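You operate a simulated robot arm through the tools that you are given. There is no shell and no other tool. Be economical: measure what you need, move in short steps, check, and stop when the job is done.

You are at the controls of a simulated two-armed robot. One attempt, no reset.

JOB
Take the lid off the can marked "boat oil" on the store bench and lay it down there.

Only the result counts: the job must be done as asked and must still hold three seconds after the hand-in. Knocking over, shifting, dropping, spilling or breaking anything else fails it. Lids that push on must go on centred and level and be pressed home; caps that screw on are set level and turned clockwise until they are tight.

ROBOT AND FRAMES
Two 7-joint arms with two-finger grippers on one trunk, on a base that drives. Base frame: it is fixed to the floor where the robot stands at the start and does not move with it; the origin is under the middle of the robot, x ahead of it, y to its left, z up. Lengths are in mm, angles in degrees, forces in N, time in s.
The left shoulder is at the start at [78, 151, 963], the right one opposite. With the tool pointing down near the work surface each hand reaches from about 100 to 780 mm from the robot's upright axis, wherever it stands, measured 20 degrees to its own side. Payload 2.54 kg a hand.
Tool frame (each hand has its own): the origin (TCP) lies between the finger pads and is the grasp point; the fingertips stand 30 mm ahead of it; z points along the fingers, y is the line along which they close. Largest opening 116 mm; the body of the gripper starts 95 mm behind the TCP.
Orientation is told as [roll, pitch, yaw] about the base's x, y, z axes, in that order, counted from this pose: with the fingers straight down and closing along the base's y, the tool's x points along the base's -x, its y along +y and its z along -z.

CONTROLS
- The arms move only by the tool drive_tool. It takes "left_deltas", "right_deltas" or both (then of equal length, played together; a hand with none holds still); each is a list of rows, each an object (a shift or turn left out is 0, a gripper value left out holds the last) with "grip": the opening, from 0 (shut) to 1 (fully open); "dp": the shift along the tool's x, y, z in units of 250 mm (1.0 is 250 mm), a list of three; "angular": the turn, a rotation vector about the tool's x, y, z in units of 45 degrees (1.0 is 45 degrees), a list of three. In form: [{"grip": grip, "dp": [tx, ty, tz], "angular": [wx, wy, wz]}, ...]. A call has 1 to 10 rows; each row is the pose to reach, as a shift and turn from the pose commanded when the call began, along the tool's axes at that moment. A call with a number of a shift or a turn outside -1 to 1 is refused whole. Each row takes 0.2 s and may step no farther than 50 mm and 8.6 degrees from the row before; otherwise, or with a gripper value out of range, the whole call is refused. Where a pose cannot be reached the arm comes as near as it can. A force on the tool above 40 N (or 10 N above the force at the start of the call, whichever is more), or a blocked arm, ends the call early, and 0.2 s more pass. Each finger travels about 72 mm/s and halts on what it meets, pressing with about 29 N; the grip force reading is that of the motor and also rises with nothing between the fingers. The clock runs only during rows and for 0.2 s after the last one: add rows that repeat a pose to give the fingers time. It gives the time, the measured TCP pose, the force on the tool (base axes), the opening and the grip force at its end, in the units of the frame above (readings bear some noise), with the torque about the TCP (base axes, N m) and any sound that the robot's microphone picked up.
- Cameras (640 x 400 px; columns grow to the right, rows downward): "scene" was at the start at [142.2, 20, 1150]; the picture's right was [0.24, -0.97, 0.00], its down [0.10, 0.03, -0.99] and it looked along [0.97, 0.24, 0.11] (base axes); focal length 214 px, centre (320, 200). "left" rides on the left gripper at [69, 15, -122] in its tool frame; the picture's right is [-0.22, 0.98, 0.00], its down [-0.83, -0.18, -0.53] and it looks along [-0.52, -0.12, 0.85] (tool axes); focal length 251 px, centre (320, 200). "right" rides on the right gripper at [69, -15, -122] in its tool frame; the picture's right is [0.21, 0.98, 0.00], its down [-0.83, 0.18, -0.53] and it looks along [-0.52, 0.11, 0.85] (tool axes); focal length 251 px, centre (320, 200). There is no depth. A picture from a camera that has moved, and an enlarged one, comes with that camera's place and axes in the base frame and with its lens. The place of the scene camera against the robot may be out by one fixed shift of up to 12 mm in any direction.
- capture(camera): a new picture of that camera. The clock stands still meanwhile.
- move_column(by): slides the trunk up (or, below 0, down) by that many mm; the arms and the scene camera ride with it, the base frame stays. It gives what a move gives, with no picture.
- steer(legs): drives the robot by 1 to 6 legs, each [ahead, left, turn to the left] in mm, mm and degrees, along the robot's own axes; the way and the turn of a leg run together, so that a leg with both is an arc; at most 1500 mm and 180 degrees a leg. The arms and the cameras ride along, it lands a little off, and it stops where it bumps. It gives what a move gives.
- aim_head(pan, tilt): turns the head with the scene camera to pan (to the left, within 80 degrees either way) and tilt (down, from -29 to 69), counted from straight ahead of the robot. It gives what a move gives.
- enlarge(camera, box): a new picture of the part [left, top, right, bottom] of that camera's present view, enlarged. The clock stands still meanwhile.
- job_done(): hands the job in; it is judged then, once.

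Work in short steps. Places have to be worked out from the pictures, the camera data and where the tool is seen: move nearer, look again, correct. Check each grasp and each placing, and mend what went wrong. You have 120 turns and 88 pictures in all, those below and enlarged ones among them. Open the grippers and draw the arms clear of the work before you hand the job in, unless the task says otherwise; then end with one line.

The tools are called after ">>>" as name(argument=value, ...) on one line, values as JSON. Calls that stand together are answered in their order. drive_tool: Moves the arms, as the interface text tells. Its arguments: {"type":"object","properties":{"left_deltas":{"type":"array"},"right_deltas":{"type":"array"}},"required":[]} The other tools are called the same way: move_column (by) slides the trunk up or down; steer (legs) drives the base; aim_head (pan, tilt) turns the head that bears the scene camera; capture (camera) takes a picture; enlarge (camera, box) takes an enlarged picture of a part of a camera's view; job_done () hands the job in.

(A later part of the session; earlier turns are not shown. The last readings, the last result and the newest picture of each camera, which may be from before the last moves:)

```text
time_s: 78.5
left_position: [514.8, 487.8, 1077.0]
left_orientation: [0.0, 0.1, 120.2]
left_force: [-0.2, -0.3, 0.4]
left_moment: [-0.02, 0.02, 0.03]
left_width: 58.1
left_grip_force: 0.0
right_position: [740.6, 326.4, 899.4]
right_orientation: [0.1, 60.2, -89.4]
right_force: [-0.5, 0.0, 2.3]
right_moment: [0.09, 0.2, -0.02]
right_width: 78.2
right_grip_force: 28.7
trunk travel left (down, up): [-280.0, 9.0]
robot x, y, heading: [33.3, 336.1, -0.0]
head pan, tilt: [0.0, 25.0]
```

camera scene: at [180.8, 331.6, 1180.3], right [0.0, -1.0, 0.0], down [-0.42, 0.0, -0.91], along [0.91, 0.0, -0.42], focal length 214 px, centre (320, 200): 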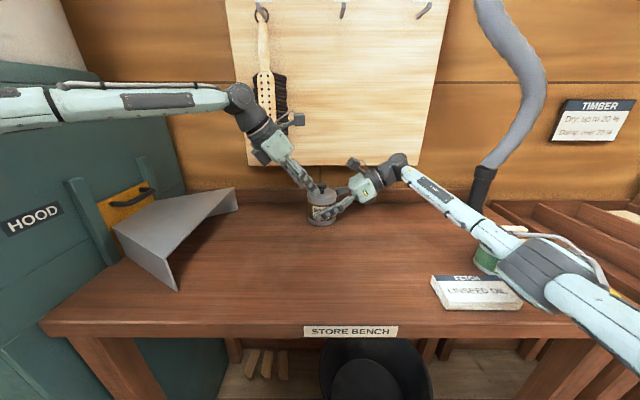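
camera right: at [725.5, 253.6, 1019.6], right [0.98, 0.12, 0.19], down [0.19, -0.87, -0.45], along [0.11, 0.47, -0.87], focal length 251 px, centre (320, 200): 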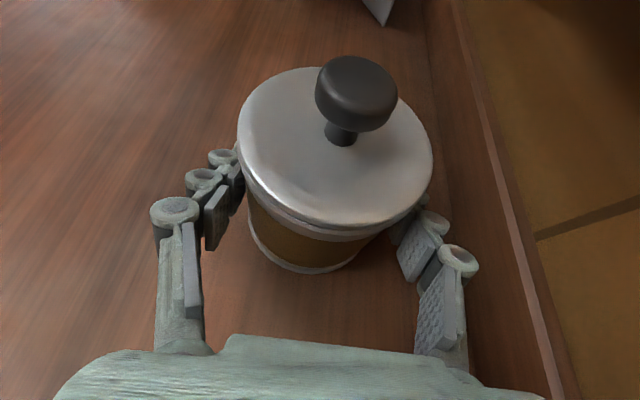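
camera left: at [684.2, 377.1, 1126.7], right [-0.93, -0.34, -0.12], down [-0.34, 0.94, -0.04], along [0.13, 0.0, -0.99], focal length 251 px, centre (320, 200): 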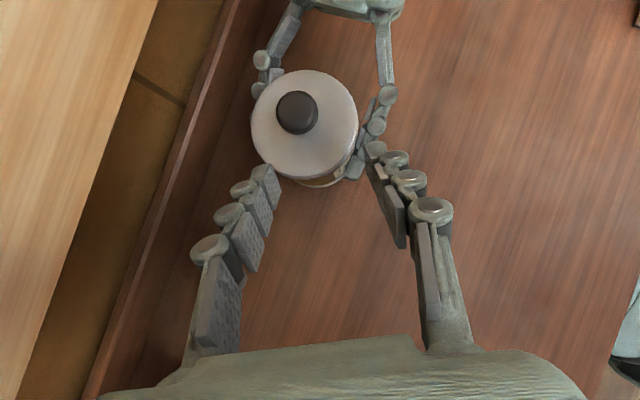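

I bring the hand up and close to the body, to about (365, 400, 1290).

>>> drive_tool(left_deltas=[{"dp": [0, 0.1, -0.12]}, {"dp": [0, 0.2, -0.24]}, {"dp": [0, 0.3, -0.37]}, {"dp": [0, 0.4, -0.49]}, {"dp": [0, 0.5, -0.61]}, {"dp": [0, 0.6, -0.73]}, {"dp": [0, 0.696, -0.852]}, {"dp": [0, 0.696, -0.852]}])

>>> aim_head(pan=40, tilt=0)

>>> capture(camera="scene")

```text
time_s: 80.3
left_position: [362.3, 486.9, 1253.1]
left_orientation: [0.1, 0.3, 120.1]
left_force: [0.0, 0.3, 0.9]
left_moment: [-0.01, -0.02, 0.02]
left_width: 58.1
left_grip_force: 0.0
left hand out of reach, approached as far as the arm can: row 3, 4, 5, 6, 7, 8
right_position: [740.5, 325.4, 899.8]
right_orientation: [0.0, 60.0, -89.4]
right_force: [-0.8, -0.4, 0.6]
right_moment: [0.0, 0.17, 0.08]
right_width: 78.4
right_grip_force: 29.3
trunk travel left (down, up): [-280.0, 9.0]
robot x, y, heading: [31.3, 331.7, -0.2]
head pan, tilt: [0.0, 25.0]
```

```text
time_s: 81.4
left_position: [360.4, 486.8, 1253.3]
left_orientation: [0.2, 0.3, 120.0]
left_force: [0.2, -0.7, -0.3]
left_moment: [0.01, 0.0, 0.0]
left_width: 58.0
left_grip_force: 0.1
right_position: [739.9, 326.1, 899.7]
right_orientation: [0.1, 60.2, -89.4]
right_force: [-1.2, 0.5, 0.2]
right_moment: [0.05, 0.23, 0.06]
right_width: 78.4
right_grip_force: 28.6
trunk travel left (down, up): [-280.0, 9.0]
robot x, y, heading: [29.0, 332.9, 0.3]
head pan, tilt: [40.0, 0.0]
```

```text
31 pictures are left
camera scene: at [157.6, 389.5, 1220.6], right [0.64, -0.77, 0.0], down [0.0, 0.0, -1.0], along [0.77, 0.64, 0.0], focal length 214 px, centre (320, 200)
```

scene: 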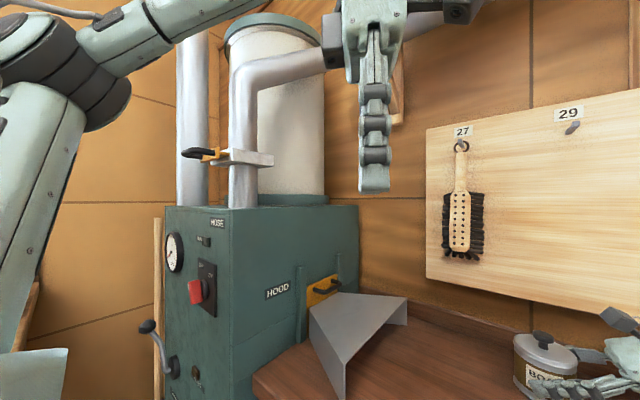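

The left shoulder cannot go inward in this posture. The remedy is to turn the robot about 15° to the right, so the can lies outward for the left arm; the right arm can reach inward. I release the can with the right hand and back out the way it came.

>>> drive_tool(right_deltas=[{"grip": 0.8}, {"grip": 1}, {"grip": 1}, {"grip": 1, "dp": [0, 0, -0.13]}, {"dp": [0, 0, -0.26]}, {"dp": [0, 0, -0.4]}, {"dp": [0, 0, -0.525]}, {"dp": [0, 0, -0.525]}])

>>> drive_tool(right_deltas=[{"dp": [0.11, -0.037, -0.06]}, {"dp": [0.22, -0.074, -0.12]}, {"dp": [0.33, -0.111, -0.19], "angular": [0, -0.15, 0]}, {"dp": [0.433, -0.148, -0.25], "angular": [0, -0.333, 0]}, {"dp": [0.433, -0.148, -0.25], "angular": [0, -0.333, 0]}])

>>> drive_tool(right_deltas=[{"dp": [0.09, -0.13, -0.02]}, {"dp": [0.18, -0.26, -0.05]}, {"dp": [0.27, -0.39, -0.07]}, {"dp": [0.36, -0.52, -0.1]}, {"dp": [0.45, -0.65, -0.12]}, {"dp": [0.54, -0.78, -0.15]}, {"dp": [0.62, -0.9, -0.17]}, {"dp": [0.62, -0.9, -0.17]}])

>>> aim_head(pan=-5, tilt=30)

>>> capture(camera="scene")

```text
time_s: 83.2
left_position: [360.5, 486.3, 1253.6]
left_orientation: [0.1, 0.3, 120.0]
left_force: [0.1, 0.3, -0.1]
left_moment: [0.0, -0.01, 0.0]
left_width: 57.8
left_grip_force: 0.0
right_position: [741.8, 213.0, 967.3]
right_orientation: [0.1, 60.1, -89.4]
right_force: [-1.3, 0.4, 0.6]
right_moment: [-0.02, -0.02, 0.01]
right_width: 115.9
right_grip_force: 0.0
trunk travel left (down, up): [-280.0, 9.0]
robot x, y, heading: [30.4, 328.4, 0.0]
head pan, tilt: [40.0, 0.0]
```

```text
time_s: 84.4
left_position: [361.0, 485.2, 1251.4]
left_orientation: [0.1, 0.1, 120.0]
left_force: [0.6, -0.5, -0.1]
left_moment: [0.02, 0.02, -0.02]
left_width: 58.2
left_grip_force: 0.0
right_position: [702.4, 211.2, 1090.0]
right_orientation: [0.0, 45.1, -89.6]
right_force: [-0.3, -0.2, 0.8]
right_moment: [0.02, 0.02, -0.02]
right_width: 116.0
right_grip_force: 0.1
trunk travel left (down, up): [-280.0, 9.0]
robot x, y, heading: [27.8, 332.1, -0.1]
head pan, tilt: [40.0, 0.0]
```

```text
time_s: 86.2
left_position: [361.7, 486.8, 1252.4]
left_orientation: [0.2, 0.3, 120.1]
left_force: [-0.2, 0.1, -0.5]
left_moment: [0.0, 0.03, -0.01]
left_width: 57.8
left_grip_force: 0.1
right_position: [479.0, 289.0, 1232.8]
right_orientation: [0.0, 45.1, -89.5]
right_force: [0.0, 0.1, 0.9]
right_moment: [0.01, -0.01, 0.01]
right_width: 115.7
right_grip_force: 0.1
trunk travel left (down, up): [-280.0, 9.0]
robot x, y, heading: [32.2, 334.3, 0.1]
head pan, tilt: [40.0, 0.0]
```

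```text
time_s: 87.3
left_position: [361.1, 487.8, 1252.3]
left_orientation: [0.1, 0.2, 120.2]
left_force: [0.8, -0.6, 0.5]
left_moment: [-0.01, -0.01, -0.02]
left_width: 58.0
left_grip_force: 0.1
right_position: [479.0, 289.1, 1232.5]
right_orientation: [0.1, 45.1, -89.3]
right_force: [-0.1, 0.0, 0.0]
right_moment: [0.01, -0.02, -0.01]
right_width: 116.2
right_grip_force: 0.1
trunk travel left (down, up): [-280.0, 9.0]
robot x, y, heading: [32.8, 335.1, 0.0]
head pan, tilt: [-5.0, 30.0]
```

```text
30 pictures are left
camera scene: at [179.0, 323.9, 1172.3], right [-0.09, -1.0, 0.0], down [-0.5, 0.04, -0.87], along [0.86, -0.07, -0.5], focal length 214 px, centre (320, 200)
```

scene: 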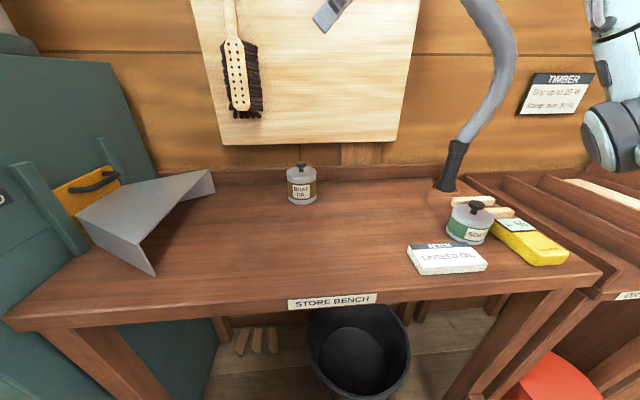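

Everything is still standing in place. I turn the robot 18° to the right on the spot.

>>> steer(legs=[[0, 0, -18]])

```text
time_s: 88.7
left_position: [392.6, 379.0, 1252.4]
left_orientation: [0.2, 0.3, 102.5]
left_force: [0.5, -0.2, -0.3]
left_moment: [0.04, -0.01, 0.01]
left_width: 58.1
left_grip_force: 0.0
right_position: [444.6, 155.9, 1232.8]
right_orientation: [-0.1, 45.1, -107.0]
right_force: [-0.6, -0.1, -0.8]
right_moment: [0.02, 0.01, -0.02]
right_width: 115.8
right_grip_force: 0.1
trunk travel left (down, up): [-280.0, 9.0]
robot x, y, heading: [29.5, 333.3, -17.5]
head pan, tilt: [-5.0, 30.0]
```

Now I test the left arm first: spin slightly to yaw 115° and move out to about (600, 400, 1100).

>>> drive_tool(left_deltas=[{"dp": [0.016, -0.138, 0.1], "angular": [0, 0, -0.05]}, {"dp": [0.032, -0.275, 0.2], "angular": [0, 0, -0.1]}, {"dp": [0.048, -0.413, 0.3], "angular": [0, 0, -0.15]}, {"dp": [0.064, -0.55, 0.4], "angular": [0, 0, -0.2]}, {"dp": [0.08, -0.688, 0.5], "angular": [0, 0, -0.25]}, {"dp": [0.097, -0.826, 0.608], "angular": [0, 0, -0.278]}, {"dp": [0.097, -0.826, 0.608], "angular": [0, 0, -0.278]}])

>>> drive_tool(left_deltas=[{"angular": [0, 0.16, 0]}, {"angular": [0, 0.32, 0]}, {"angular": [0, 0.48, 0]}, {"angular": [0, 0.64, 0]}, {"angular": [0, 0.78, 0]}, {"angular": [0, 0.78, 0]}])

```text
time_s: 90.3
left_position: [600.0, 401.7, 1102.9]
left_orientation: [0.0, 0.3, 115.2]
left_force: [-0.5, 0.1, 0.0]
left_moment: [0.02, -0.03, 0.02]
left_width: 57.8
left_grip_force: 0.1
right_position: [445.4, 156.0, 1234.3]
right_orientation: [0.1, 45.1, -107.0]
right_force: [0.6, -0.1, -0.7]
right_moment: [0.06, -0.05, 0.0]
right_width: 115.9
right_grip_force: 0.2
trunk travel left (down, up): [-280.0, 9.0]
robot x, y, heading: [33.8, 332.4, -17.4]
head pan, tilt: [-5.0, 30.0]
```

```text
time_s: 91.7
left_position: [599.8, 401.4, 1100.7]
left_orientation: [0.1, 35.4, 115.1]
left_force: [0.4, 0.5, 0.0]
left_moment: [-0.01, 0.01, 0.03]
left_width: 58.1
left_grip_force: 0.1
right_position: [445.9, 156.1, 1232.4]
right_orientation: [0.0, 45.1, -107.0]
right_force: [0.3, -1.0, -0.4]
right_moment: [-0.01, -0.01, 0.01]
right_width: 116.4
right_grip_force: 0.1
trunk travel left (down, up): [-280.0, 9.0]
robot x, y, heading: [31.9, 331.8, -17.3]
head pan, tilt: [-5.0, 30.0]
```

No limit now. I go to the stand-off 60 mm from the knob along the tilted axis.

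>>> drive_tool(left_deltas=[{"dp": [0.02, -0.096, 0.11]}, {"dp": [0.041, -0.19, 0.22]}, {"dp": [0.062, -0.287, 0.33]}, {"dp": [0.083, -0.383, 0.441]}, {"dp": [0.083, -0.383, 0.441]}])

>>> capture(camera="left")

>>> aim_head(pan=18, tilt=25)

>>> capture(camera="scene")

```text
time_s: 92.9
left_position: [723.5, 366.0, 1023.9]
left_orientation: [0.1, 35.5, 115.1]
left_force: [-0.3, -0.3, 0.1]
left_moment: [-0.01, -0.03, 0.02]
left_width: 58.1
left_grip_force: 0.0
right_position: [444.0, 155.7, 1234.0]
right_orientation: [0.1, 45.1, -107.0]
right_force: [0.0, -0.9, 0.1]
right_moment: [0.0, -0.01, 0.0]
right_width: 116.0
right_grip_force: 0.1
trunk travel left (down, up): [-280.0, 9.0]
robot x, y, heading: [28.3, 335.0, -17.2]
head pan, tilt: [-5.0, 30.0]
```

```text
29 pictures are left
camera left: at [703.8, 372.8, 1162.9], right [-0.96, -0.26, -0.12], down [-0.25, 0.97, -0.04], along [0.13, -0.01, -0.99], focal length 251 px, centre (320, 200)
```

left: 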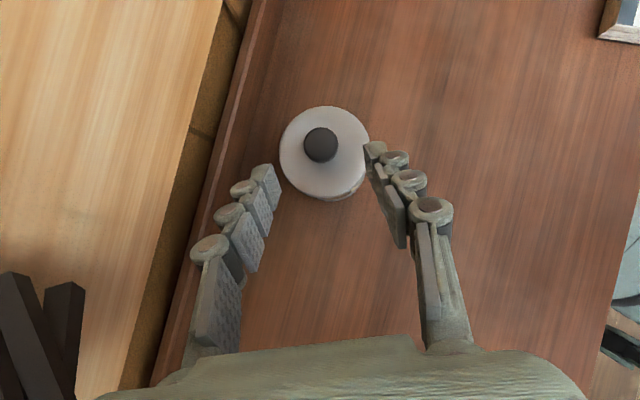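

```text
time_s: 93.8
left_position: [722.4, 366.9, 1023.1]
left_orientation: [0.2, 35.3, 115.1]
left_force: [0.2, 0.0, 0.4]
left_moment: [0.04, -0.02, -0.03]
left_width: 58.2
left_grip_force: 0.0
right_position: [445.3, 154.7, 1232.3]
right_orientation: [0.2, 45.1, -106.8]
right_force: [0.1, -0.1, -0.5]
right_moment: [-0.01, 0.01, 0.02]
right_width: 115.9
right_grip_force: 0.0
trunk travel left (down, up): [-280.0, 9.0]
robot x, y, heading: [27.7, 329.9, -17.7]
head pan, tilt: [18.0, 25.0]
```

```text
28 pictures are left
camera scene: at [177.8, 312.0, 1180.2], right [0.01, -1.0, 0.0], down [-0.42, 0.0, -0.91], along [0.91, 0.01, -0.42], focal length 214 px, centre (320, 200)
```

scene: 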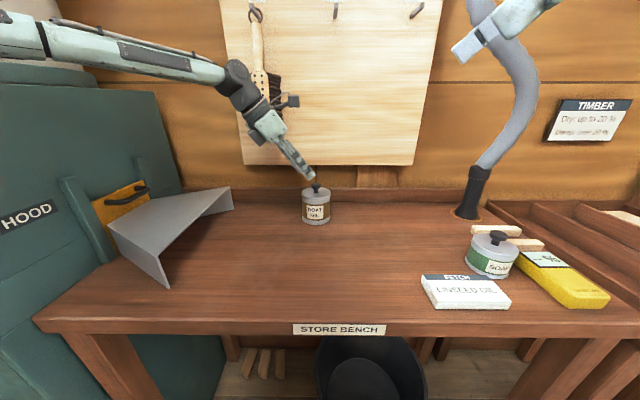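

Left is good, knob at about (741, 328). Now the right hand: out to the waypoint (680, 200, 1090).

>>> drive_tool(right_deltas=[{"dp": [-0.012, 0.12, 0.1]}, {"dp": [-0.025, 0.24, 0.205]}, {"dp": [-0.038, 0.36, 0.31]}, {"dp": [-0.05, 0.48, 0.41]}, {"dp": [-0.063, 0.6, 0.51]}, {"dp": [-0.076, 0.72, 0.615]}, {"dp": [-0.089, 0.846, 0.72]}, {"dp": [-0.089, 0.846, 0.72]}])

```text
time_s: 95.6
left_position: [723.2, 367.1, 1023.5]
left_orientation: [0.1, 35.3, 115.2]
left_force: [-0.2, -0.1, 0.0]
left_moment: [-0.02, 0.0, -0.02]
left_width: 57.7
left_grip_force: 0.1
right_position: [681.5, 199.8, 1091.4]
right_orientation: [0.2, 45.1, -106.9]
right_force: [-0.5, 0.0, -0.6]
right_moment: [-0.02, 0.01, 0.03]
right_width: 116.1
right_grip_force: 0.0
trunk travel left (down, up): [-280.0, 9.0]
robot x, y, heading: [30.8, 335.3, -17.4]
head pan, tilt: [18.0, 25.0]
```

On to the right stand-off with 60° tilt.

>>> drive_tool(right_deltas=[{"dp": [-0.07, 0.02, 0.106], "angular": [0, 0.1, 0]}, {"dp": [-0.14, 0.04, 0.212], "angular": [0, 0.2, 0]}, {"dp": [-0.21, 0.06, 0.32], "angular": [0, 0.333, 0]}, {"dp": [-0.284, 0.076, 0.423], "angular": [0, 0.333, 0]}, {"dp": [-0.284, 0.076, 0.423], "angular": [0, 0.333, 0]}])

>>> capture(camera="right")

>>> capture(camera="scene")

```text
time_s: 96.8
left_position: [723.6, 365.8, 1023.4]
left_orientation: [0.1, 35.3, 115.3]
left_force: [-0.3, -0.3, 0.1]
left_moment: [-0.03, 0.01, -0.01]
left_width: 58.0
left_grip_force: 0.0
right_position: [703.7, 218.5, 965.0]
right_orientation: [0.1, 60.1, -106.9]
right_force: [-0.5, -0.8, 0.7]
right_moment: [-0.01, -0.02, -0.01]
right_width: 116.0
right_grip_force: 0.1
trunk travel left (down, up): [-280.0, 9.0]
robot x, y, heading: [32.4, 332.0, -17.7]
head pan, tilt: [18.0, 25.0]
```

```text
27 pictures are left
camera right: at [668.3, 152.6, 1085.0], right [0.97, -0.18, 0.19], down [-0.08, -0.89, -0.45], along [0.25, 0.42, -0.87], focal length 251 px, centre (320, 200)
```

right: 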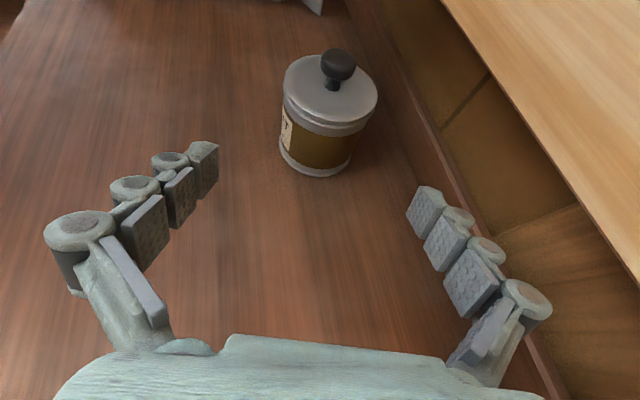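

```text
26 pictures are left
camera scene: at [177.7, 312.0, 1180.3], right [0.01, -1.0, 0.0], down [-0.42, 0.0, -0.91], along [0.91, 0.01, -0.42], focal length 214 px, centre (320, 200)
```

scene: 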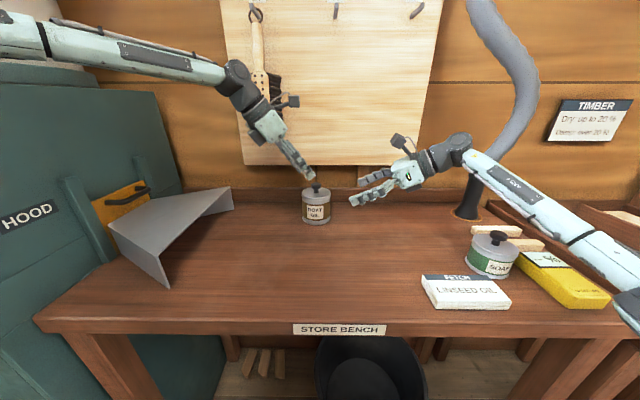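

Aligned, and the forearm is high over SOAP. I advance onto the can body.

>>> drive_tool(right_deltas=[{"dp": [0, 0.007, 0.1]}, {"dp": [0.003, 0.014, 0.2]}, {"dp": [0.005, 0.014, 0.3]}, {"dp": [0.006, 0.014, 0.4]}, {"dp": [0.007, 0.014, 0.48]}, {"dp": [0.007, 0.014, 0.532]}, {"dp": [0.007, 0.014, 0.532]}])

>>> capture(camera="right")

>>> capture(camera="scene")

```text
time_s: 98.4
left_position: [723.1, 367.1, 1023.5]
left_orientation: [0.2, 35.3, 115.3]
left_force: [0.2, -0.4, -0.2]
left_moment: [-0.02, 0.0, 0.01]
left_width: 57.9
left_grip_force: 0.1
right_position: [745.4, 329.1, 900.6]
right_orientation: [0.1, 60.2, -106.9]
right_force: [0.1, 0.7, 0.1]
right_moment: [0.0, 0.0, -0.02]
right_width: 115.9
right_grip_force: 0.1
trunk travel left (down, up): [-280.0, 9.0]
robot x, y, heading: [27.6, 335.3, -17.4]
head pan, tilt: [18.0, 25.0]
```

```text
25 pictures are left
camera right: at [709.6, 264.5, 1021.5], right [0.97, -0.18, 0.19], down [-0.08, -0.89, -0.45], along [0.25, 0.42, -0.87], focal length 251 px, centre (320, 200)
```

right: 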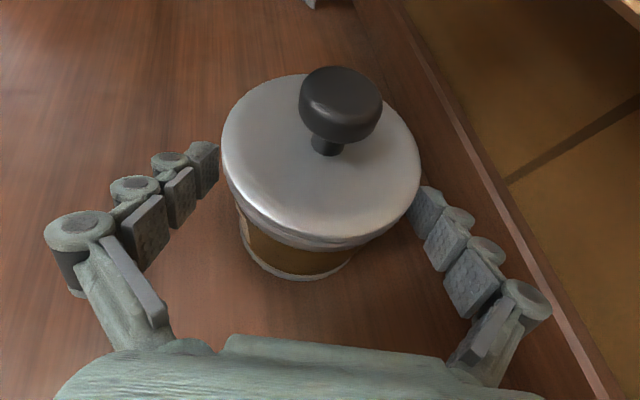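

```text
24 pictures are left
camera scene: at [177.8, 312.0, 1180.2], right [0.01, -1.0, 0.0], down [-0.42, 0.0, -0.91], along [0.91, 0.01, -0.42], focal length 214 px, centre (320, 200)
```

scene: 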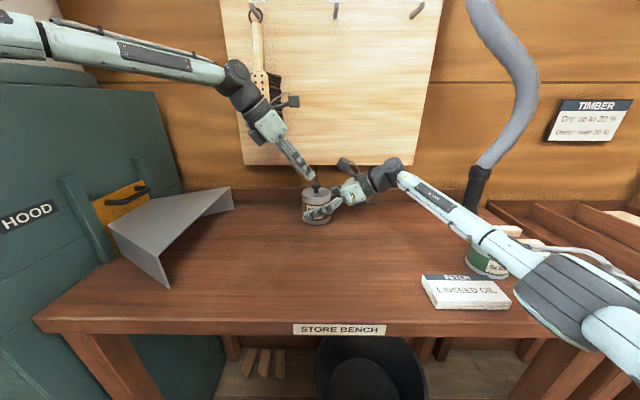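

The tool is about 4 mm off along the closing axis. I correct it and close.

>>> drive_tool(right_deltas=[{"grip": 0.9, "dp": [0, -0.018, 0]}, {"grip": 0.8, "dp": [0, -0.018, 0]}, {"grip": 0.7, "dp": [0, -0.018, 0]}, {"grip": 0.6, "dp": [0, -0.018, 0]}, {"grip": 0.5, "dp": [0, -0.018, 0]}, {"grip": 0.5, "dp": [0, -0.018, 0]}])

>>> capture(camera="left")

```text
time_s: 99.8
left_position: [723.2, 367.5, 1023.9]
left_orientation: [0.2, 35.2, 115.1]
left_force: [0.1, 0.6, 0.0]
left_moment: [0.0, -0.03, 0.02]
left_width: 57.9
left_grip_force: 0.0
right_position: [739.6, 329.2, 900.9]
right_orientation: [0.1, 60.1, -107.0]
right_force: [0.8, -1.1, -0.5]
right_moment: [-0.11, -0.2, -0.08]
right_width: 76.1
right_grip_force: 28.9
trunk travel left (down, up): [-280.0, 9.0]
robot x, y, heading: [28.4, 333.7, -17.6]
head pan, tilt: [18.0, 25.0]
```

```text
23 pictures are left
camera left: at [704.0, 372.8, 1162.7], right [-0.96, -0.26, -0.12], down [-0.25, 0.97, -0.04], along [0.13, -0.01, -0.99], focal length 251 px, centre (320, 200)
```

left: 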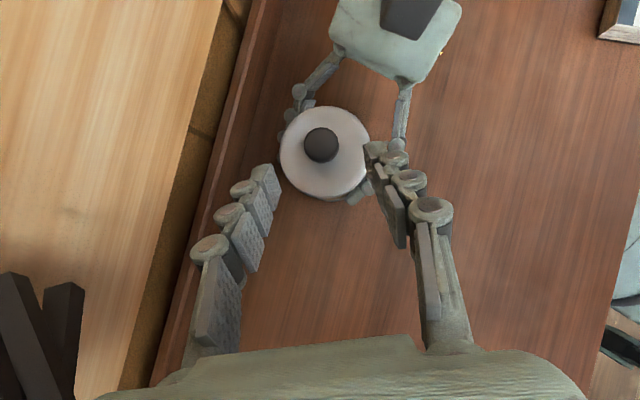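

The can is held (76 mm, 29 N) and did not move. I advance the left hand to the knob.

>>> drive_tool(left_deltas=[{"dp": [-0.003, 0, 0.07]}, {"dp": [-0.006, 0, 0.14]}, {"dp": [-0.01, 0.002, 0.2]}, {"dp": [-0.01, 0.002, 0.2]}])

>>> capture(camera="left")

>>> enlarge(camera="scene", box=[256, 140, 416, 240])

```text
time_s: 100.8
left_position: [732.4, 342.9, 981.3]
left_orientation: [0.1, 35.4, 115.2]
left_force: [-0.3, 0.5, 0.2]
left_moment: [0.01, 0.05, -0.04]
left_width: 57.8
left_grip_force: 0.1
right_position: [739.5, 330.9, 901.0]
right_orientation: [0.0, 60.1, -106.9]
right_force: [-1.6, -1.2, 0.8]
right_moment: [-0.11, -0.08, -0.07]
right_width: 76.3
right_grip_force: 29.2
trunk travel left (down, up): [-280.0, 9.0]
robot x, y, heading: [33.9, 330.7, -17.4]
head pan, tilt: [18.0, 25.0]
```

```text
22 pictures are left
camera left: at [713.3, 349.0, 1120.2], right [-0.96, -0.26, -0.12], down [-0.25, 0.97, -0.04], along [0.13, -0.01, -0.99], focal length 251 px, centre (320, 200)
```

left: 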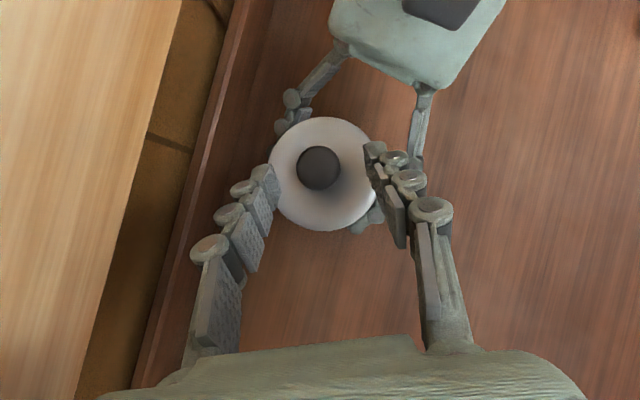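

```text
4.00 times, centred on (336, 190) of scene
camera zoom: at [177.7, 312.0, 1180.2], right [0.01, -1.0, 0.0], down [-0.42, 0.0, -0.91], along [0.91, 0.01, -0.42], focal length 858 px, centre (256, 240)
```

zoom: 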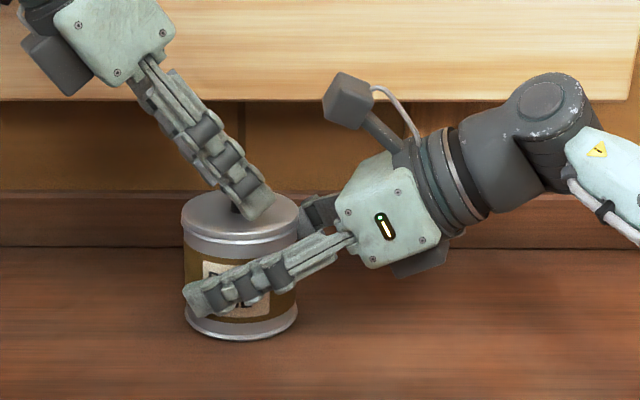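

Fingers straddle the knob. I go 7 mm farther and close on it.

>>> drive_tool(left_deltas=[{"dp": [0, 0, 0.014]}, {"dp": [0, 0, 0.027]}, {"grip": 0.4, "dp": [0, 0, 0.027]}, {"grip": 0.25, "dp": [0, 0, 0.027]}, {"grip": 0.1, "dp": [0, 0, 0.027]}, {"grip": 0.1, "dp": [0, 0, 0.027]}, {"grip": 0.1, "dp": [0, 0, 0.027]}])

>>> enlarge(camera="scene", box=[256, 140, 416, 240])

```text
time_s: 102.4
left_position: [733.6, 339.1, 976.1]
left_orientation: [0.0, 35.5, 115.2]
left_force: [8.0, 0.5, 7.7]
left_moment: [-0.09, -0.25, 0.16]
left_width: 25.8
left_grip_force: 29.2
right_position: [739.4, 330.7, 900.0]
right_orientation: [0.0, 60.0, -106.9]
right_force: [-3.9, -2.2, 0.2]
right_moment: [0.09, -0.81, -0.1]
right_width: 76.2
right_grip_force: 28.8
trunk travel left (down, up): [-280.0, 9.0]
robot x, y, heading: [32.3, 329.8, -17.5]
head pan, tilt: [18.0, 25.0]
```

```text
4.00 times, centred on (336, 190) of scene
camera zoom: at [177.5, 312.0, 1180.3], right [0.01, -1.0, 0.0], down [-0.42, 0.0, -0.91], along [0.91, 0.01, -0.42], focal length 858 px, centre (256, 240)
```

zoom: 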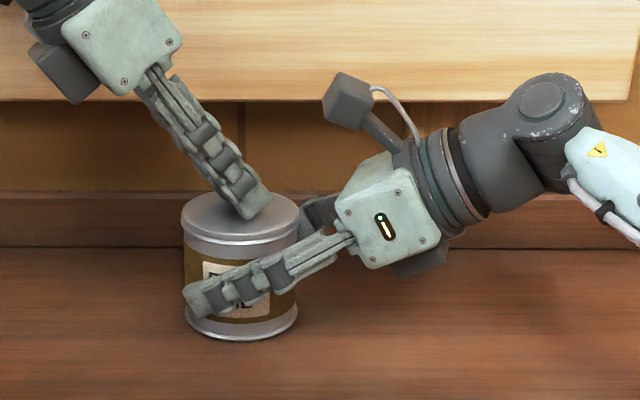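

The knob is gripped (25.8 mm). I pull straight up in small steps while the right hand holds the can.

>>> drive_tool(left_deltas=[{"dp": [0.005, 0, -0.0065]}, {"dp": [0.009, 0, -0.013]}, {"dp": [0.014, 0, -0.02]}, {"dp": [0.0185, 0, -0.026]}, {"dp": [0.0185, 0, -0.026]}])

>>> enlarge(camera="scene", box=[256, 140, 416, 240])

```text
time_s: 103.6
left_position: [732.8, 340.9, 981.2]
left_orientation: [0.1, 35.3, 115.2]
left_force: [0.1, -0.8, -1.2]
left_moment: [-0.05, 0.01, 0.02]
left_width: 25.6
left_grip_force: 29.2
right_position: [741.3, 330.9, 902.2]
right_orientation: [0.1, 60.0, -106.9]
right_force: [0.1, 0.3, -0.8]
right_moment: [-0.03, -0.1, 0.06]
right_width: 76.2
right_grip_force: 29.3
trunk travel left (down, up): [-280.0, 9.0]
robot x, y, heading: [32.8, 333.1, -17.5]
head pan, tilt: [18.0, 25.0]
heard: snap
```

```text
4.00 times, centred on (336, 190) of scene
camera zoom: at [178.0, 312.1, 1180.2], right [0.01, -1.0, 0.0], down [-0.42, 0.0, -0.91], along [0.91, 0.01, -0.42], focal length 858 px, centre (256, 240)
```

zoom: 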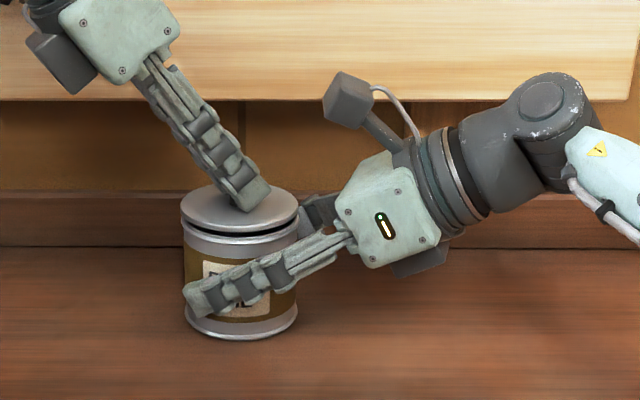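

A snap: the lid is off. I raise it 50 mm, then carry it level to free bench space at about (600, 400).

>>> drive_tool(left_deltas=[{"dp": [0.039, 0, -0.054]}, {"dp": [0.077, 0, -0.109]}, {"dp": [0.116, 0, -0.163]}, {"dp": [0.044, 0.076, -0.214]}, {"dp": [-0.027, 0.153, -0.265]}, {"dp": [-0.1, 0.23, -0.315]}, {"dp": [-0.17, 0.306, -0.366]}, {"dp": [-0.242, 0.382, -0.417]}, {"dp": [-0.242, 0.382, -0.417]}])

>>> capture(camera="scene")

```text
time_s: 105.6
left_position: [598.8, 401.2, 1030.6]
left_orientation: [0.2, 35.3, 115.2]
left_force: [0.3, 1.1, -0.8]
left_moment: [0.01, -0.01, -0.03]
left_width: 26.0
left_grip_force: 29.5
right_position: [739.8, 330.4, 901.4]
right_orientation: [0.1, 60.1, -106.9]
right_force: [-1.3, -1.1, 1.1]
right_moment: [-0.06, -0.07, -0.01]
right_width: 76.0
right_grip_force: 29.0
trunk travel left (down, up): [-280.0, 9.0]
robot x, y, heading: [29.7, 335.5, -17.7]
head pan, tilt: [18.0, 25.0]
```

```text
18 pictures are left
camera scene: at [177.6, 312.0, 1180.3], right [0.01, -1.0, 0.0], down [-0.42, 0.0, -0.91], along [0.91, 0.01, -0.42], focal length 214 px, centre (320, 200)
```

scene: 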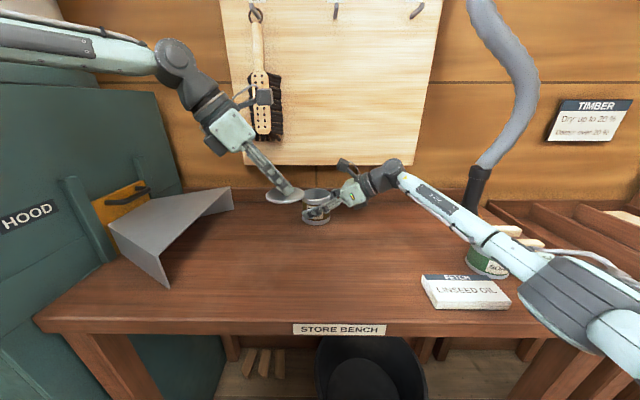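

The lid hangs level. I lower it to about 15 mm above the bench.

>>> drive_tool(left_deltas=[{"dp": [-0.06, 0, 0.085]}, {"dp": [-0.12, 0, 0.17]}, {"dp": [-0.18, 0, 0.255]}, {"dp": [-0.22, 0, 0.31]}, {"dp": [-0.236, 0, 0.333]}, {"dp": [-0.236, 0, 0.333]}])

>>> enlarge(camera="scene", box=[208, 160, 368, 260])

```text
time_s: 107.0
left_position: [596.0, 399.8, 932.4]
left_orientation: [-0.1, 35.5, 115.1]
left_force: [-0.5, 0.1, -0.8]
left_moment: [-0.01, 0.02, 0.03]
left_width: 25.6
left_grip_force: 29.2
right_position: [736.9, 331.0, 904.2]
right_orientation: [0.5, 60.1, -106.4]
right_force: [-0.2, 0.7, -2.2]
right_moment: [0.04, 0.0, 0.02]
right_width: 76.0
right_grip_force: 28.4
trunk travel left (down, up): [-280.0, 9.0]
robot x, y, heading: [30.3, 329.4, -17.4]
head pan, tilt: [18.0, 25.0]
```

```text
4.00 times, centred on (288, 210) of scene
camera zoom: at [173.0, 312.1, 1181.2], right [0.01, -1.0, 0.0], down [-0.42, 0.0, -0.91], along [0.91, 0.01, -0.42], focal length 858 px, centre (448, 160)
```

zoom: 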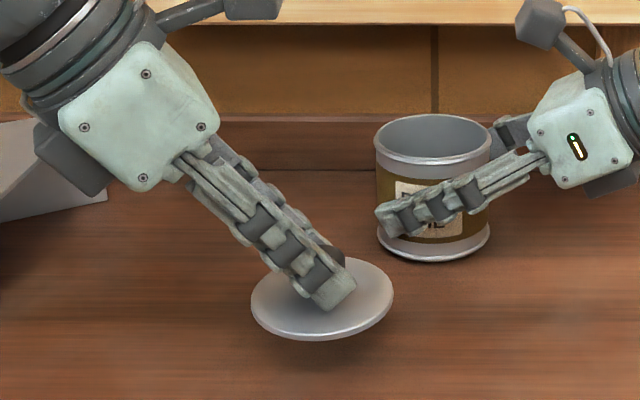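

The robot body shifted a few mm and the right hand rose 3 mm, so the left arm may be touching something. I look before going on.

>>> aim_head(pan=45, tilt=15)

>>> capture(camera="scene")

```text
time_s: 107.9
left_position: [595.7, 401.0, 933.5]
left_orientation: [-0.3, 35.5, 115.0]
left_force: [-0.2, 0.4, -1.2]
left_moment: [-0.02, 0.02, 0.03]
left_width: 25.5
left_grip_force: 28.5
right_position: [737.3, 330.3, 904.9]
right_orientation: [0.7, 60.1, -106.3]
right_force: [0.4, -0.6, -2.8]
right_moment: [0.04, 0.02, -0.01]
right_width: 76.0
right_grip_force: 28.8
trunk travel left (down, up): [-280.0, 9.0]
robot x, y, heading: [29.7, 333.8, -17.2]
head pan, tilt: [45.0, 15.0]
```

```text
16 pictures are left
camera scene: at [163.3, 354.4, 1197.3], right [0.46, -0.89, 0.0], down [-0.22, -0.12, -0.97], along [0.86, 0.45, -0.25], focal length 214 px, centre (320, 200)
```

scene: 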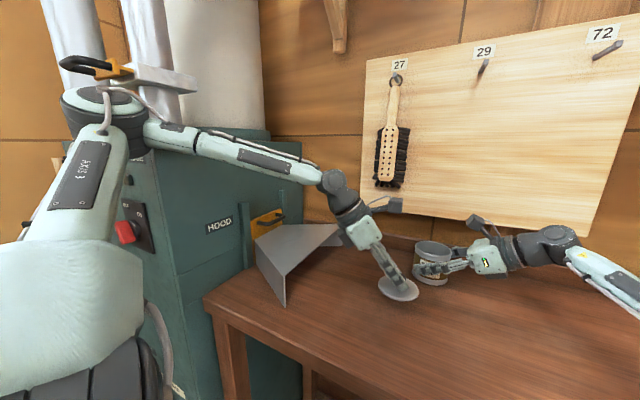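

The left forearm likely rests on the edge of the hood box. I raise the hand again, and will lay the lid farther from the hood.

>>> drive_tool(left_deltas=[{"dp": [0.035, 0, -0.049]}, {"dp": [0.07, 0, -0.098]}, {"dp": [0.116, 0, -0.163]}, {"dp": [0.116, 0, -0.163]}])

>>> enlarge(camera="scene", box=[0, 20, 400, 270])

```text
time_s: 108.9
left_position: [600.5, 399.1, 981.3]
left_orientation: [0.2, 35.3, 115.1]
left_force: [0.0, -0.1, -0.7]
left_moment: [0.03, 0.01, 0.02]
left_width: 25.6
left_grip_force: 28.8
right_position: [740.6, 330.9, 900.2]
right_orientation: [0.0, 60.2, -106.9]
right_force: [1.6, -1.9, -1.0]
right_moment: [-0.07, -0.12, -0.02]
right_width: 76.0
right_grip_force: 29.0
trunk travel left (down, up): [-280.0, 9.0]
robot x, y, heading: [30.0, 333.9, -17.6]
head pan, tilt: [45.0, 15.0]
```

```text
1.60 times, centred on (200, 145) of scene
camera zoom: at [168.9, 354.3, 1196.5], right [0.46, -0.89, 0.0], down [-0.23, -0.12, -0.97], along [0.86, 0.45, -0.26], focal length 343 px, centre (512, 288)
```

zoom: 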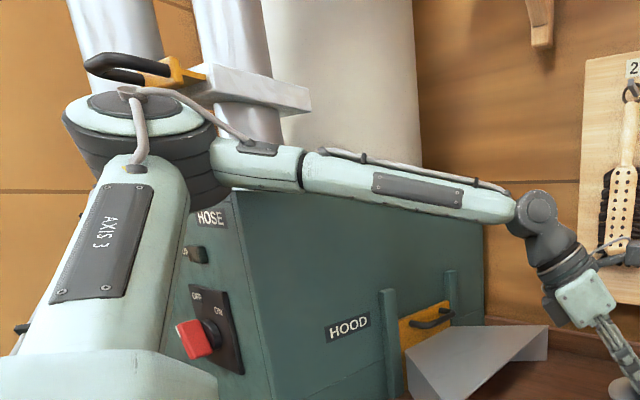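

With the elbow bent far out it meets the hood's top edge. I first release the can with the right hand and back it out, then shift the robot away from the hood before lowering the lid.

>>> drive_tool(right_deltas=[{"grip": 0.8}, {"grip": 1}, {"grip": 1}, {"grip": 1, "dp": [0, 0, -0.13]}, {"dp": [0, 0, -0.26]}, {"dp": [0, 0, -0.4]}, {"dp": [0, 0, -0.53]}, {"dp": [0, 0, -0.53]}])

>>> drive_tool(right_deltas=[{"dp": [0.1, -0.02, -0.084]}, {"dp": [0.2, -0.04, -0.168]}, {"dp": [0.3, -0.06, -0.25], "angular": [0, -0.16, 0]}, {"dp": [0.383, -0.078, -0.336], "angular": [0, -0.333, 0]}, {"dp": [0.383, -0.078, -0.336], "angular": [0, -0.333, 0]}])

>>> drive_tool(right_deltas=[{"dp": [0.012, -0.12, -0.1]}, {"dp": [0.025, -0.24, -0.205]}, {"dp": [0.038, -0.36, -0.31]}, {"dp": [0.05, -0.48, -0.41]}, {"dp": [0.063, -0.6, -0.51]}, {"dp": [0.076, -0.72, -0.615]}, {"dp": [0.089, -0.846, -0.72]}, {"dp": [0.089, -0.846, -0.72]}])

>>> aim_head(pan=18, tilt=25)

>>> capture(camera="scene")

```text
time_s: 110.7
left_position: [601.9, 399.6, 980.4]
left_orientation: [0.2, 35.3, 115.2]
left_force: [-0.2, 0.3, -0.6]
left_moment: [0.02, -0.01, 0.0]
left_width: 25.6
left_grip_force: 29.2
right_position: [706.2, 220.4, 969.1]
right_orientation: [0.1, 60.0, -106.8]
right_force: [-0.7, 0.5, -1.0]
right_moment: [0.01, -0.02, 0.01]
right_width: 115.9
right_grip_force: 0.2
trunk travel left (down, up): [-280.0, 9.0]
robot x, y, heading: [31.6, 331.5, -17.2]
head pan, tilt: [45.0, 15.0]
```

```text
time_s: 111.9
left_position: [601.2, 399.5, 979.6]
left_orientation: [0.2, 35.3, 115.1]
left_force: [-1.0, -0.8, -0.6]
left_moment: [0.02, -0.02, 0.02]
left_width: 25.6
left_grip_force: 29.1
right_position: [681.2, 199.3, 1091.2]
right_orientation: [0.0, 45.0, -107.0]
right_force: [0.5, -0.5, 0.6]
right_moment: [0.01, 0.02, -0.05]
right_width: 116.0
right_grip_force: 0.1
trunk travel left (down, up): [-280.0, 9.0]
robot x, y, heading: [31.2, 333.9, -17.7]
head pan, tilt: [45.0, 15.0]
```

```text
time_s: 113.7
left_position: [601.2, 398.9, 980.5]
left_orientation: [0.3, 35.3, 115.2]
left_force: [-0.2, -0.2, -0.4]
left_moment: [-0.02, -0.01, 0.02]
left_width: 25.8
left_grip_force: 29.2
right_position: [446.1, 159.5, 1235.5]
right_orientation: [0.0, 45.1, -106.9]
right_force: [-0.3, 0.4, -0.4]
right_moment: [0.03, 0.02, 0.0]
right_width: 116.0
right_grip_force: 0.2
trunk travel left (down, up): [-280.0, 9.0]
robot x, y, heading: [31.7, 331.5, -17.4]
head pan, tilt: [45.0, 15.0]
```

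```text
time_s: 114.6
left_position: [600.6, 398.8, 980.7]
left_orientation: [0.1, 35.3, 115.2]
left_force: [0.5, -0.1, 0.2]
left_moment: [0.01, 0.02, -0.02]
left_width: 25.6
left_grip_force: 29.1
right_position: [446.1, 159.5, 1236.8]
right_orientation: [0.1, 45.1, -106.8]
right_force: [-0.4, 0.8, 0.2]
right_moment: [-0.01, -0.01, 0.01]
right_width: 116.3
right_grip_force: 0.0
trunk travel left (down, up): [-280.0, 9.0]
robot x, y, heading: [28.1, 331.9, -17.3]
head pan, tilt: [18.0, 25.0]
```

```text
14 pictures are left
camera scene: at [177.9, 312.1, 1180.2], right [0.01, -1.0, 0.0], down [-0.42, 0.0, -0.91], along [0.91, 0.01, -0.42], focal length 214 px, centre (320, 200)
```

scene: 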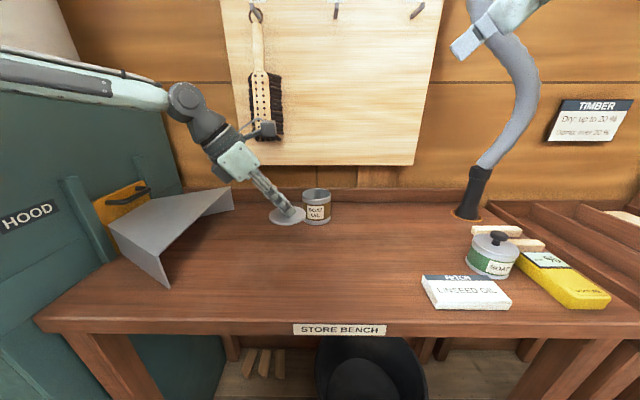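

The can stands open and undisturbed, and SOAP is fine. I raise the lid 40 mm and drive the robot 120 mm to its right, away from the hood.

>>> drive_tool(left_deltas=[{"dp": [0.046, 0, -0.065]}, {"dp": [0.092, 0, -0.13]}, {"dp": [0.092, 0, -0.13]}])

>>> steer(legs=[[0, -120, 0]])

>>> drive_tool(left_deltas=[{"dp": [-0.06, 0, 0.085]}, {"dp": [-0.12, 0, 0.17]}, {"dp": [-0.18, 0, 0.255]}, {"dp": [-0.21, 0, 0.298]}, {"dp": [-0.21, 0, 0.298]}])

>>> capture(camera="scene")

```text
time_s: 115.4
left_position: [600.1, 399.4, 1020.9]
left_orientation: [0.2, 35.4, 115.2]
left_force: [0.4, 0.2, 0.0]
left_moment: [0.01, 0.0, 0.01]
left_width: 25.9
left_grip_force: 29.2
right_position: [446.0, 160.0, 1236.1]
right_orientation: [0.0, 45.1, -106.9]
right_force: [-0.2, -0.7, 0.4]
right_moment: [-0.02, -0.01, 0.03]
right_width: 116.3
right_grip_force: 0.0
trunk travel left (down, up): [-280.0, 9.0]
robot x, y, heading: [32.5, 330.1, -17.5]
head pan, tilt: [18.0, 25.0]
```

```text
time_s: 117.2
left_position: [564.4, 284.5, 1019.8]
left_orientation: [0.2, 35.4, 115.4]
left_force: [-0.8, 0.0, 0.3]
left_moment: [0.03, -0.01, -0.04]
left_width: 25.6
left_grip_force: 28.5
right_position: [411.6, 43.6, 1236.0]
right_orientation: [0.1, 45.1, -106.7]
right_force: [0.9, 0.1, -1.0]
right_moment: [0.03, 0.0, 0.01]
right_width: 116.3
right_grip_force: 0.1
trunk travel left (down, up): [-280.0, 9.0]
robot x, y, heading: [-5.1, 214.7, -17.3]
head pan, tilt: [18.0, 25.0]
```

```text
time_s: 118.4
left_position: [563.5, 284.3, 929.7]
left_orientation: [0.2, 35.5, 115.4]
left_force: [-1.5, 0.5, -0.8]
left_moment: [0.0, -0.02, 0.0]
left_width: 25.3
left_grip_force: 28.8
right_position: [410.3, 45.2, 1236.0]
right_orientation: [0.0, 45.2, -106.7]
right_force: [0.2, -0.3, -0.1]
right_moment: [0.01, 0.05, -0.01]
right_width: 115.9
right_grip_force: 0.1
trunk travel left (down, up): [-280.0, 9.0]
robot x, y, heading: [-5.6, 211.8, -17.3]
head pan, tilt: [18.0, 25.0]
```

```text
13 pictures are left
camera scene: at [141.6, 196.3, 1180.2], right [0.01, -1.0, 0.0], down [-0.42, -0.01, -0.91], along [0.91, 0.01, -0.42], focal length 214 px, centre (320, 200)
```

scene: 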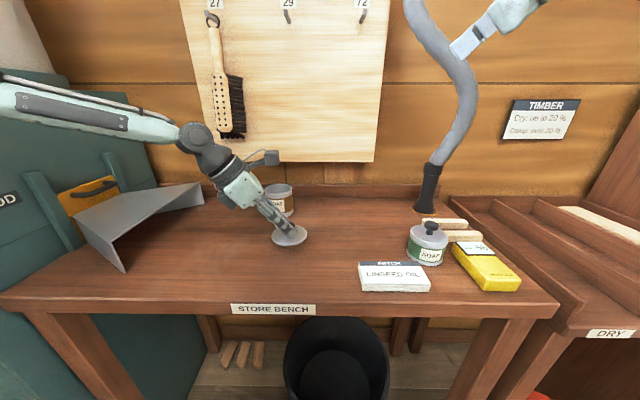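

No contact now, and the lid is near the bench. I lower in small steps, watching the force.

>>> drive_tool(left_deltas=[{"dp": [-0.0092, 0, 0.013]}, {"dp": [-0.0185, 0, 0.026]}, {"dp": [-0.023, 0, 0.033]}, {"dp": [-0.023, 0, 0.033]}])

>>> enlarge(camera="scene", box=[230, 180, 358, 260])

```text
time_s: 119.4
left_position: [564.8, 284.5, 919.6]
left_orientation: [0.2, 35.4, 115.3]
left_force: [-0.2, 0.5, 0.3]
left_moment: [0.01, -0.04, -0.02]
left_width: 25.8
left_grip_force: 28.6
right_position: [410.6, 43.2, 1237.0]
right_orientation: [0.1, 45.1, -106.6]
right_force: [0.0, 0.2, -0.5]
right_moment: [0.04, 0.0, -0.01]
right_width: 116.4
right_grip_force: 0.1
trunk travel left (down, up): [-280.0, 9.0]
robot x, y, heading: [-2.1, 213.3, -17.4]
head pan, tilt: [18.0, 25.0]
```

```text
5.00 times, centred on (294, 220) of scene
camera zoom: at [141.6, 196.3, 1180.2], right [0.01, -1.0, 0.0], down [-0.42, -0.01, -0.91], along [0.91, 0.01, -0.42], focal length 1072 px, centre (450, 100)
```

zoom: 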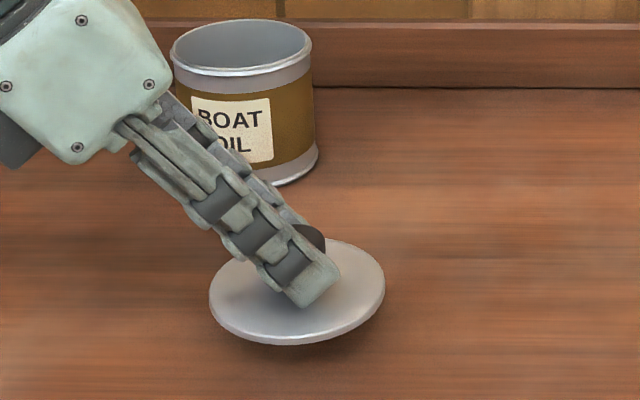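

Still a few mm above. I continue by 5 mm.

>>> drive_tool(left_deltas=[{"dp": [-0.0046, 0, 0.0065]}, {"dp": [-0.0092, 0, 0.013]}, {"dp": [-0.0116, 0, 0.0163]}, {"dp": [-0.0116, 0, 0.0163]}])

```text
time_s: 120.4
left_position: [565.0, 283.7, 914.5]
left_orientation: [0.1, 35.4, 115.4]
left_force: [0.7, -0.3, -0.4]
left_moment: [0.03, 0.0, 0.0]
left_width: 25.7
left_grip_force: 29.0
right_position: [410.1, 45.3, 1237.2]
right_orientation: [0.1, 45.1, -106.8]
right_force: [-0.1, -0.1, 0.1]
right_moment: [-0.03, 0.0, -0.02]
right_width: 116.2
right_grip_force: 0.1
trunk travel left (down, up): [-280.0, 9.0]
robot x, y, heading: [-3.6, 219.3, -17.2]
head pan, tilt: [18.0, 25.0]
```

No contact yet, so another 5 mm.

>>> drive_tool(left_deltas=[{"dp": [-0.0046, 0, 0.0065]}, {"dp": [-0.0092, 0, 0.013]}, {"dp": [-0.0116, 0, 0.0163]}, {"dp": [-0.0116, 0, 0.0163]}])

>>> enlarge(camera="scene", box=[230, 180, 358, 260])

```text
time_s: 121.4
left_position: [563.7, 284.5, 908.6]
left_orientation: [0.2, 35.2, 115.4]
left_force: [0.0, -0.4, -0.2]
left_moment: [-0.04, 0.03, -0.01]
left_width: 25.8
left_grip_force: 28.6
right_position: [409.2, 44.5, 1236.7]
right_orientation: [0.1, 45.1, -106.7]
right_force: [0.1, -0.4, -0.3]
right_moment: [0.04, 0.04, -0.01]
right_width: 115.9
right_grip_force: 0.0
trunk travel left (down, up): [-280.0, 9.0]
robot x, y, heading: [-5.8, 216.0, -16.9]
head pan, tilt: [18.0, 25.0]
```

```text
5.00 times, centred on (294, 220) of scene
camera zoom: at [141.6, 196.3, 1180.2], right [0.01, -1.0, 0.0], down [-0.42, -0.01, -0.91], along [0.91, 0.01, -0.42], focal length 1072 px, centre (450, 100)
```

zoom: 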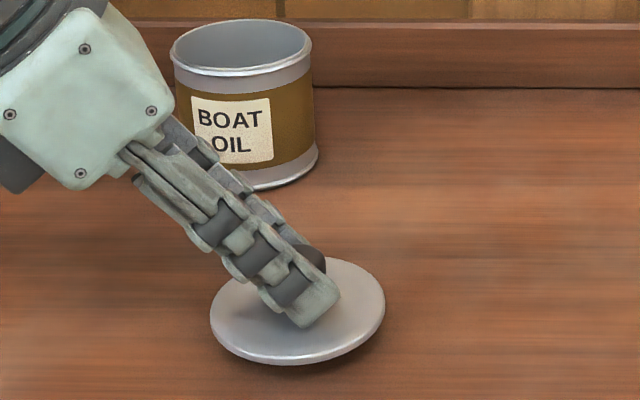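

Still slightly above, so another 5 mm.

>>> drive_tool(left_deltas=[{"dp": [-0.0046, 0, 0.0065]}, {"dp": [-0.0092, 0, 0.013]}, {"dp": [-0.0116, 0, 0.0163]}, {"dp": [-0.0116, 0, 0.0163]}])

```text
time_s: 122.4
left_position: [563.9, 285.0, 906.2]
left_orientation: [0.2, 35.3, 115.4]
left_force: [0.0, -0.2, -0.1]
left_moment: [0.02, -0.02, 0.02]
left_width: 25.8
left_grip_force: 28.8
right_position: [410.4, 44.4, 1235.7]
right_orientation: [0.1, 45.0, -106.7]
right_force: [-0.4, 0.0, 0.3]
right_moment: [-0.02, 0.0, 0.01]
right_width: 115.8
right_grip_force: 0.1
trunk travel left (down, up): [-280.0, 9.0]
robot x, y, heading: [-3.6, 214.2, -17.2]
head pan, tilt: [18.0, 25.0]
```

The reading is 906, slightly short of the command. 3 mm more to see.

>>> drive_tool(left_deltas=[{"dp": [-0.0035, 0, 0.005]}, {"dp": [-0.007, 0, 0.0098]}, {"dp": [-0.007, 0, 0.0098]}])

>>> enlarge(camera="scene", box=[230, 180, 358, 260])

```text
time_s: 123.2
left_position: [564.1, 284.8, 902.2]
left_orientation: [0.1, 35.5, 115.4]
left_force: [0.4, -0.2, 0.3]
left_moment: [0.06, -0.01, 0.03]
left_width: 25.7
left_grip_force: 29.5
right_position: [410.2, 45.2, 1236.2]
right_orientation: [0.1, 45.0, -106.6]
right_force: [0.6, -0.1, 1.0]
right_moment: [0.01, -0.01, 0.0]
right_width: 115.9
right_grip_force: 0.1
trunk travel left (down, up): [-280.0, 9.0]
robot x, y, heading: [-2.3, 217.0, -17.2]
head pan, tilt: [18.0, 25.0]
```

```text
5.00 times, centred on (294, 220) of scene
camera zoom: at [141.6, 196.3, 1180.2], right [0.01, -1.0, 0.0], down [-0.42, -0.01, -0.91], along [0.91, 0.01, -0.42], focal length 1072 px, centre (450, 100)
```

zoom: 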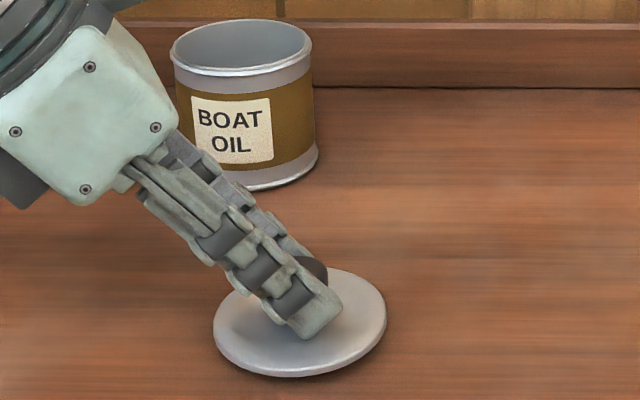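

Very near. I continue in small steps until the force shows contact.

>>> drive_tool(left_deltas=[{"dp": [-0.0035, 0, 0.005]}, {"dp": [-0.007, 0, 0.0098]}, {"dp": [-0.007, 0, 0.0098]}])

>>> drive_tool(left_deltas=[{"dp": [-0.0025, 0, 0.0035]}, {"dp": [-0.0046, 0, 0.0065]}, {"dp": [-0.0046, 0, 0.0065]}])

```text
time_s: 124.0
left_position: [564.0, 283.9, 898.6]
left_orientation: [0.0, 35.3, 115.4]
left_force: [0.5, 0.5, 0.3]
left_moment: [0.02, -0.02, 0.02]
left_width: 25.6
left_grip_force: 28.8
right_position: [410.5, 45.0, 1235.5]
right_orientation: [0.1, 45.2, -106.7]
right_force: [0.1, -0.1, 0.8]
right_moment: [-0.03, -0.01, 0.05]
right_width: 115.8
right_grip_force: 0.1
trunk travel left (down, up): [-280.0, 9.0]
robot x, y, heading: [-7.8, 217.8, -17.4]
head pan, tilt: [18.0, 25.0]
```

```text
time_s: 124.8
left_position: [564.0, 282.9, 899.0]
left_orientation: [-0.1, 35.6, 115.4]
left_force: [-0.7, 0.1, 14.8]
left_moment: [-0.03, 0.03, 0.01]
left_width: 25.8
left_grip_force: 29.0
right_position: [407.6, 45.3, 1238.3]
right_orientation: [0.2, 45.1, -106.7]
right_force: [0.9, -0.1, 0.6]
right_moment: [0.0, 0.0, 0.01]
right_width: 116.1
right_grip_force: 0.1
trunk travel left (down, up): [-280.0, 9.0]
robot x, y, heading: [-6.1, 218.4, -17.2]
head pan, tilt: [18.0, 25.0]
```

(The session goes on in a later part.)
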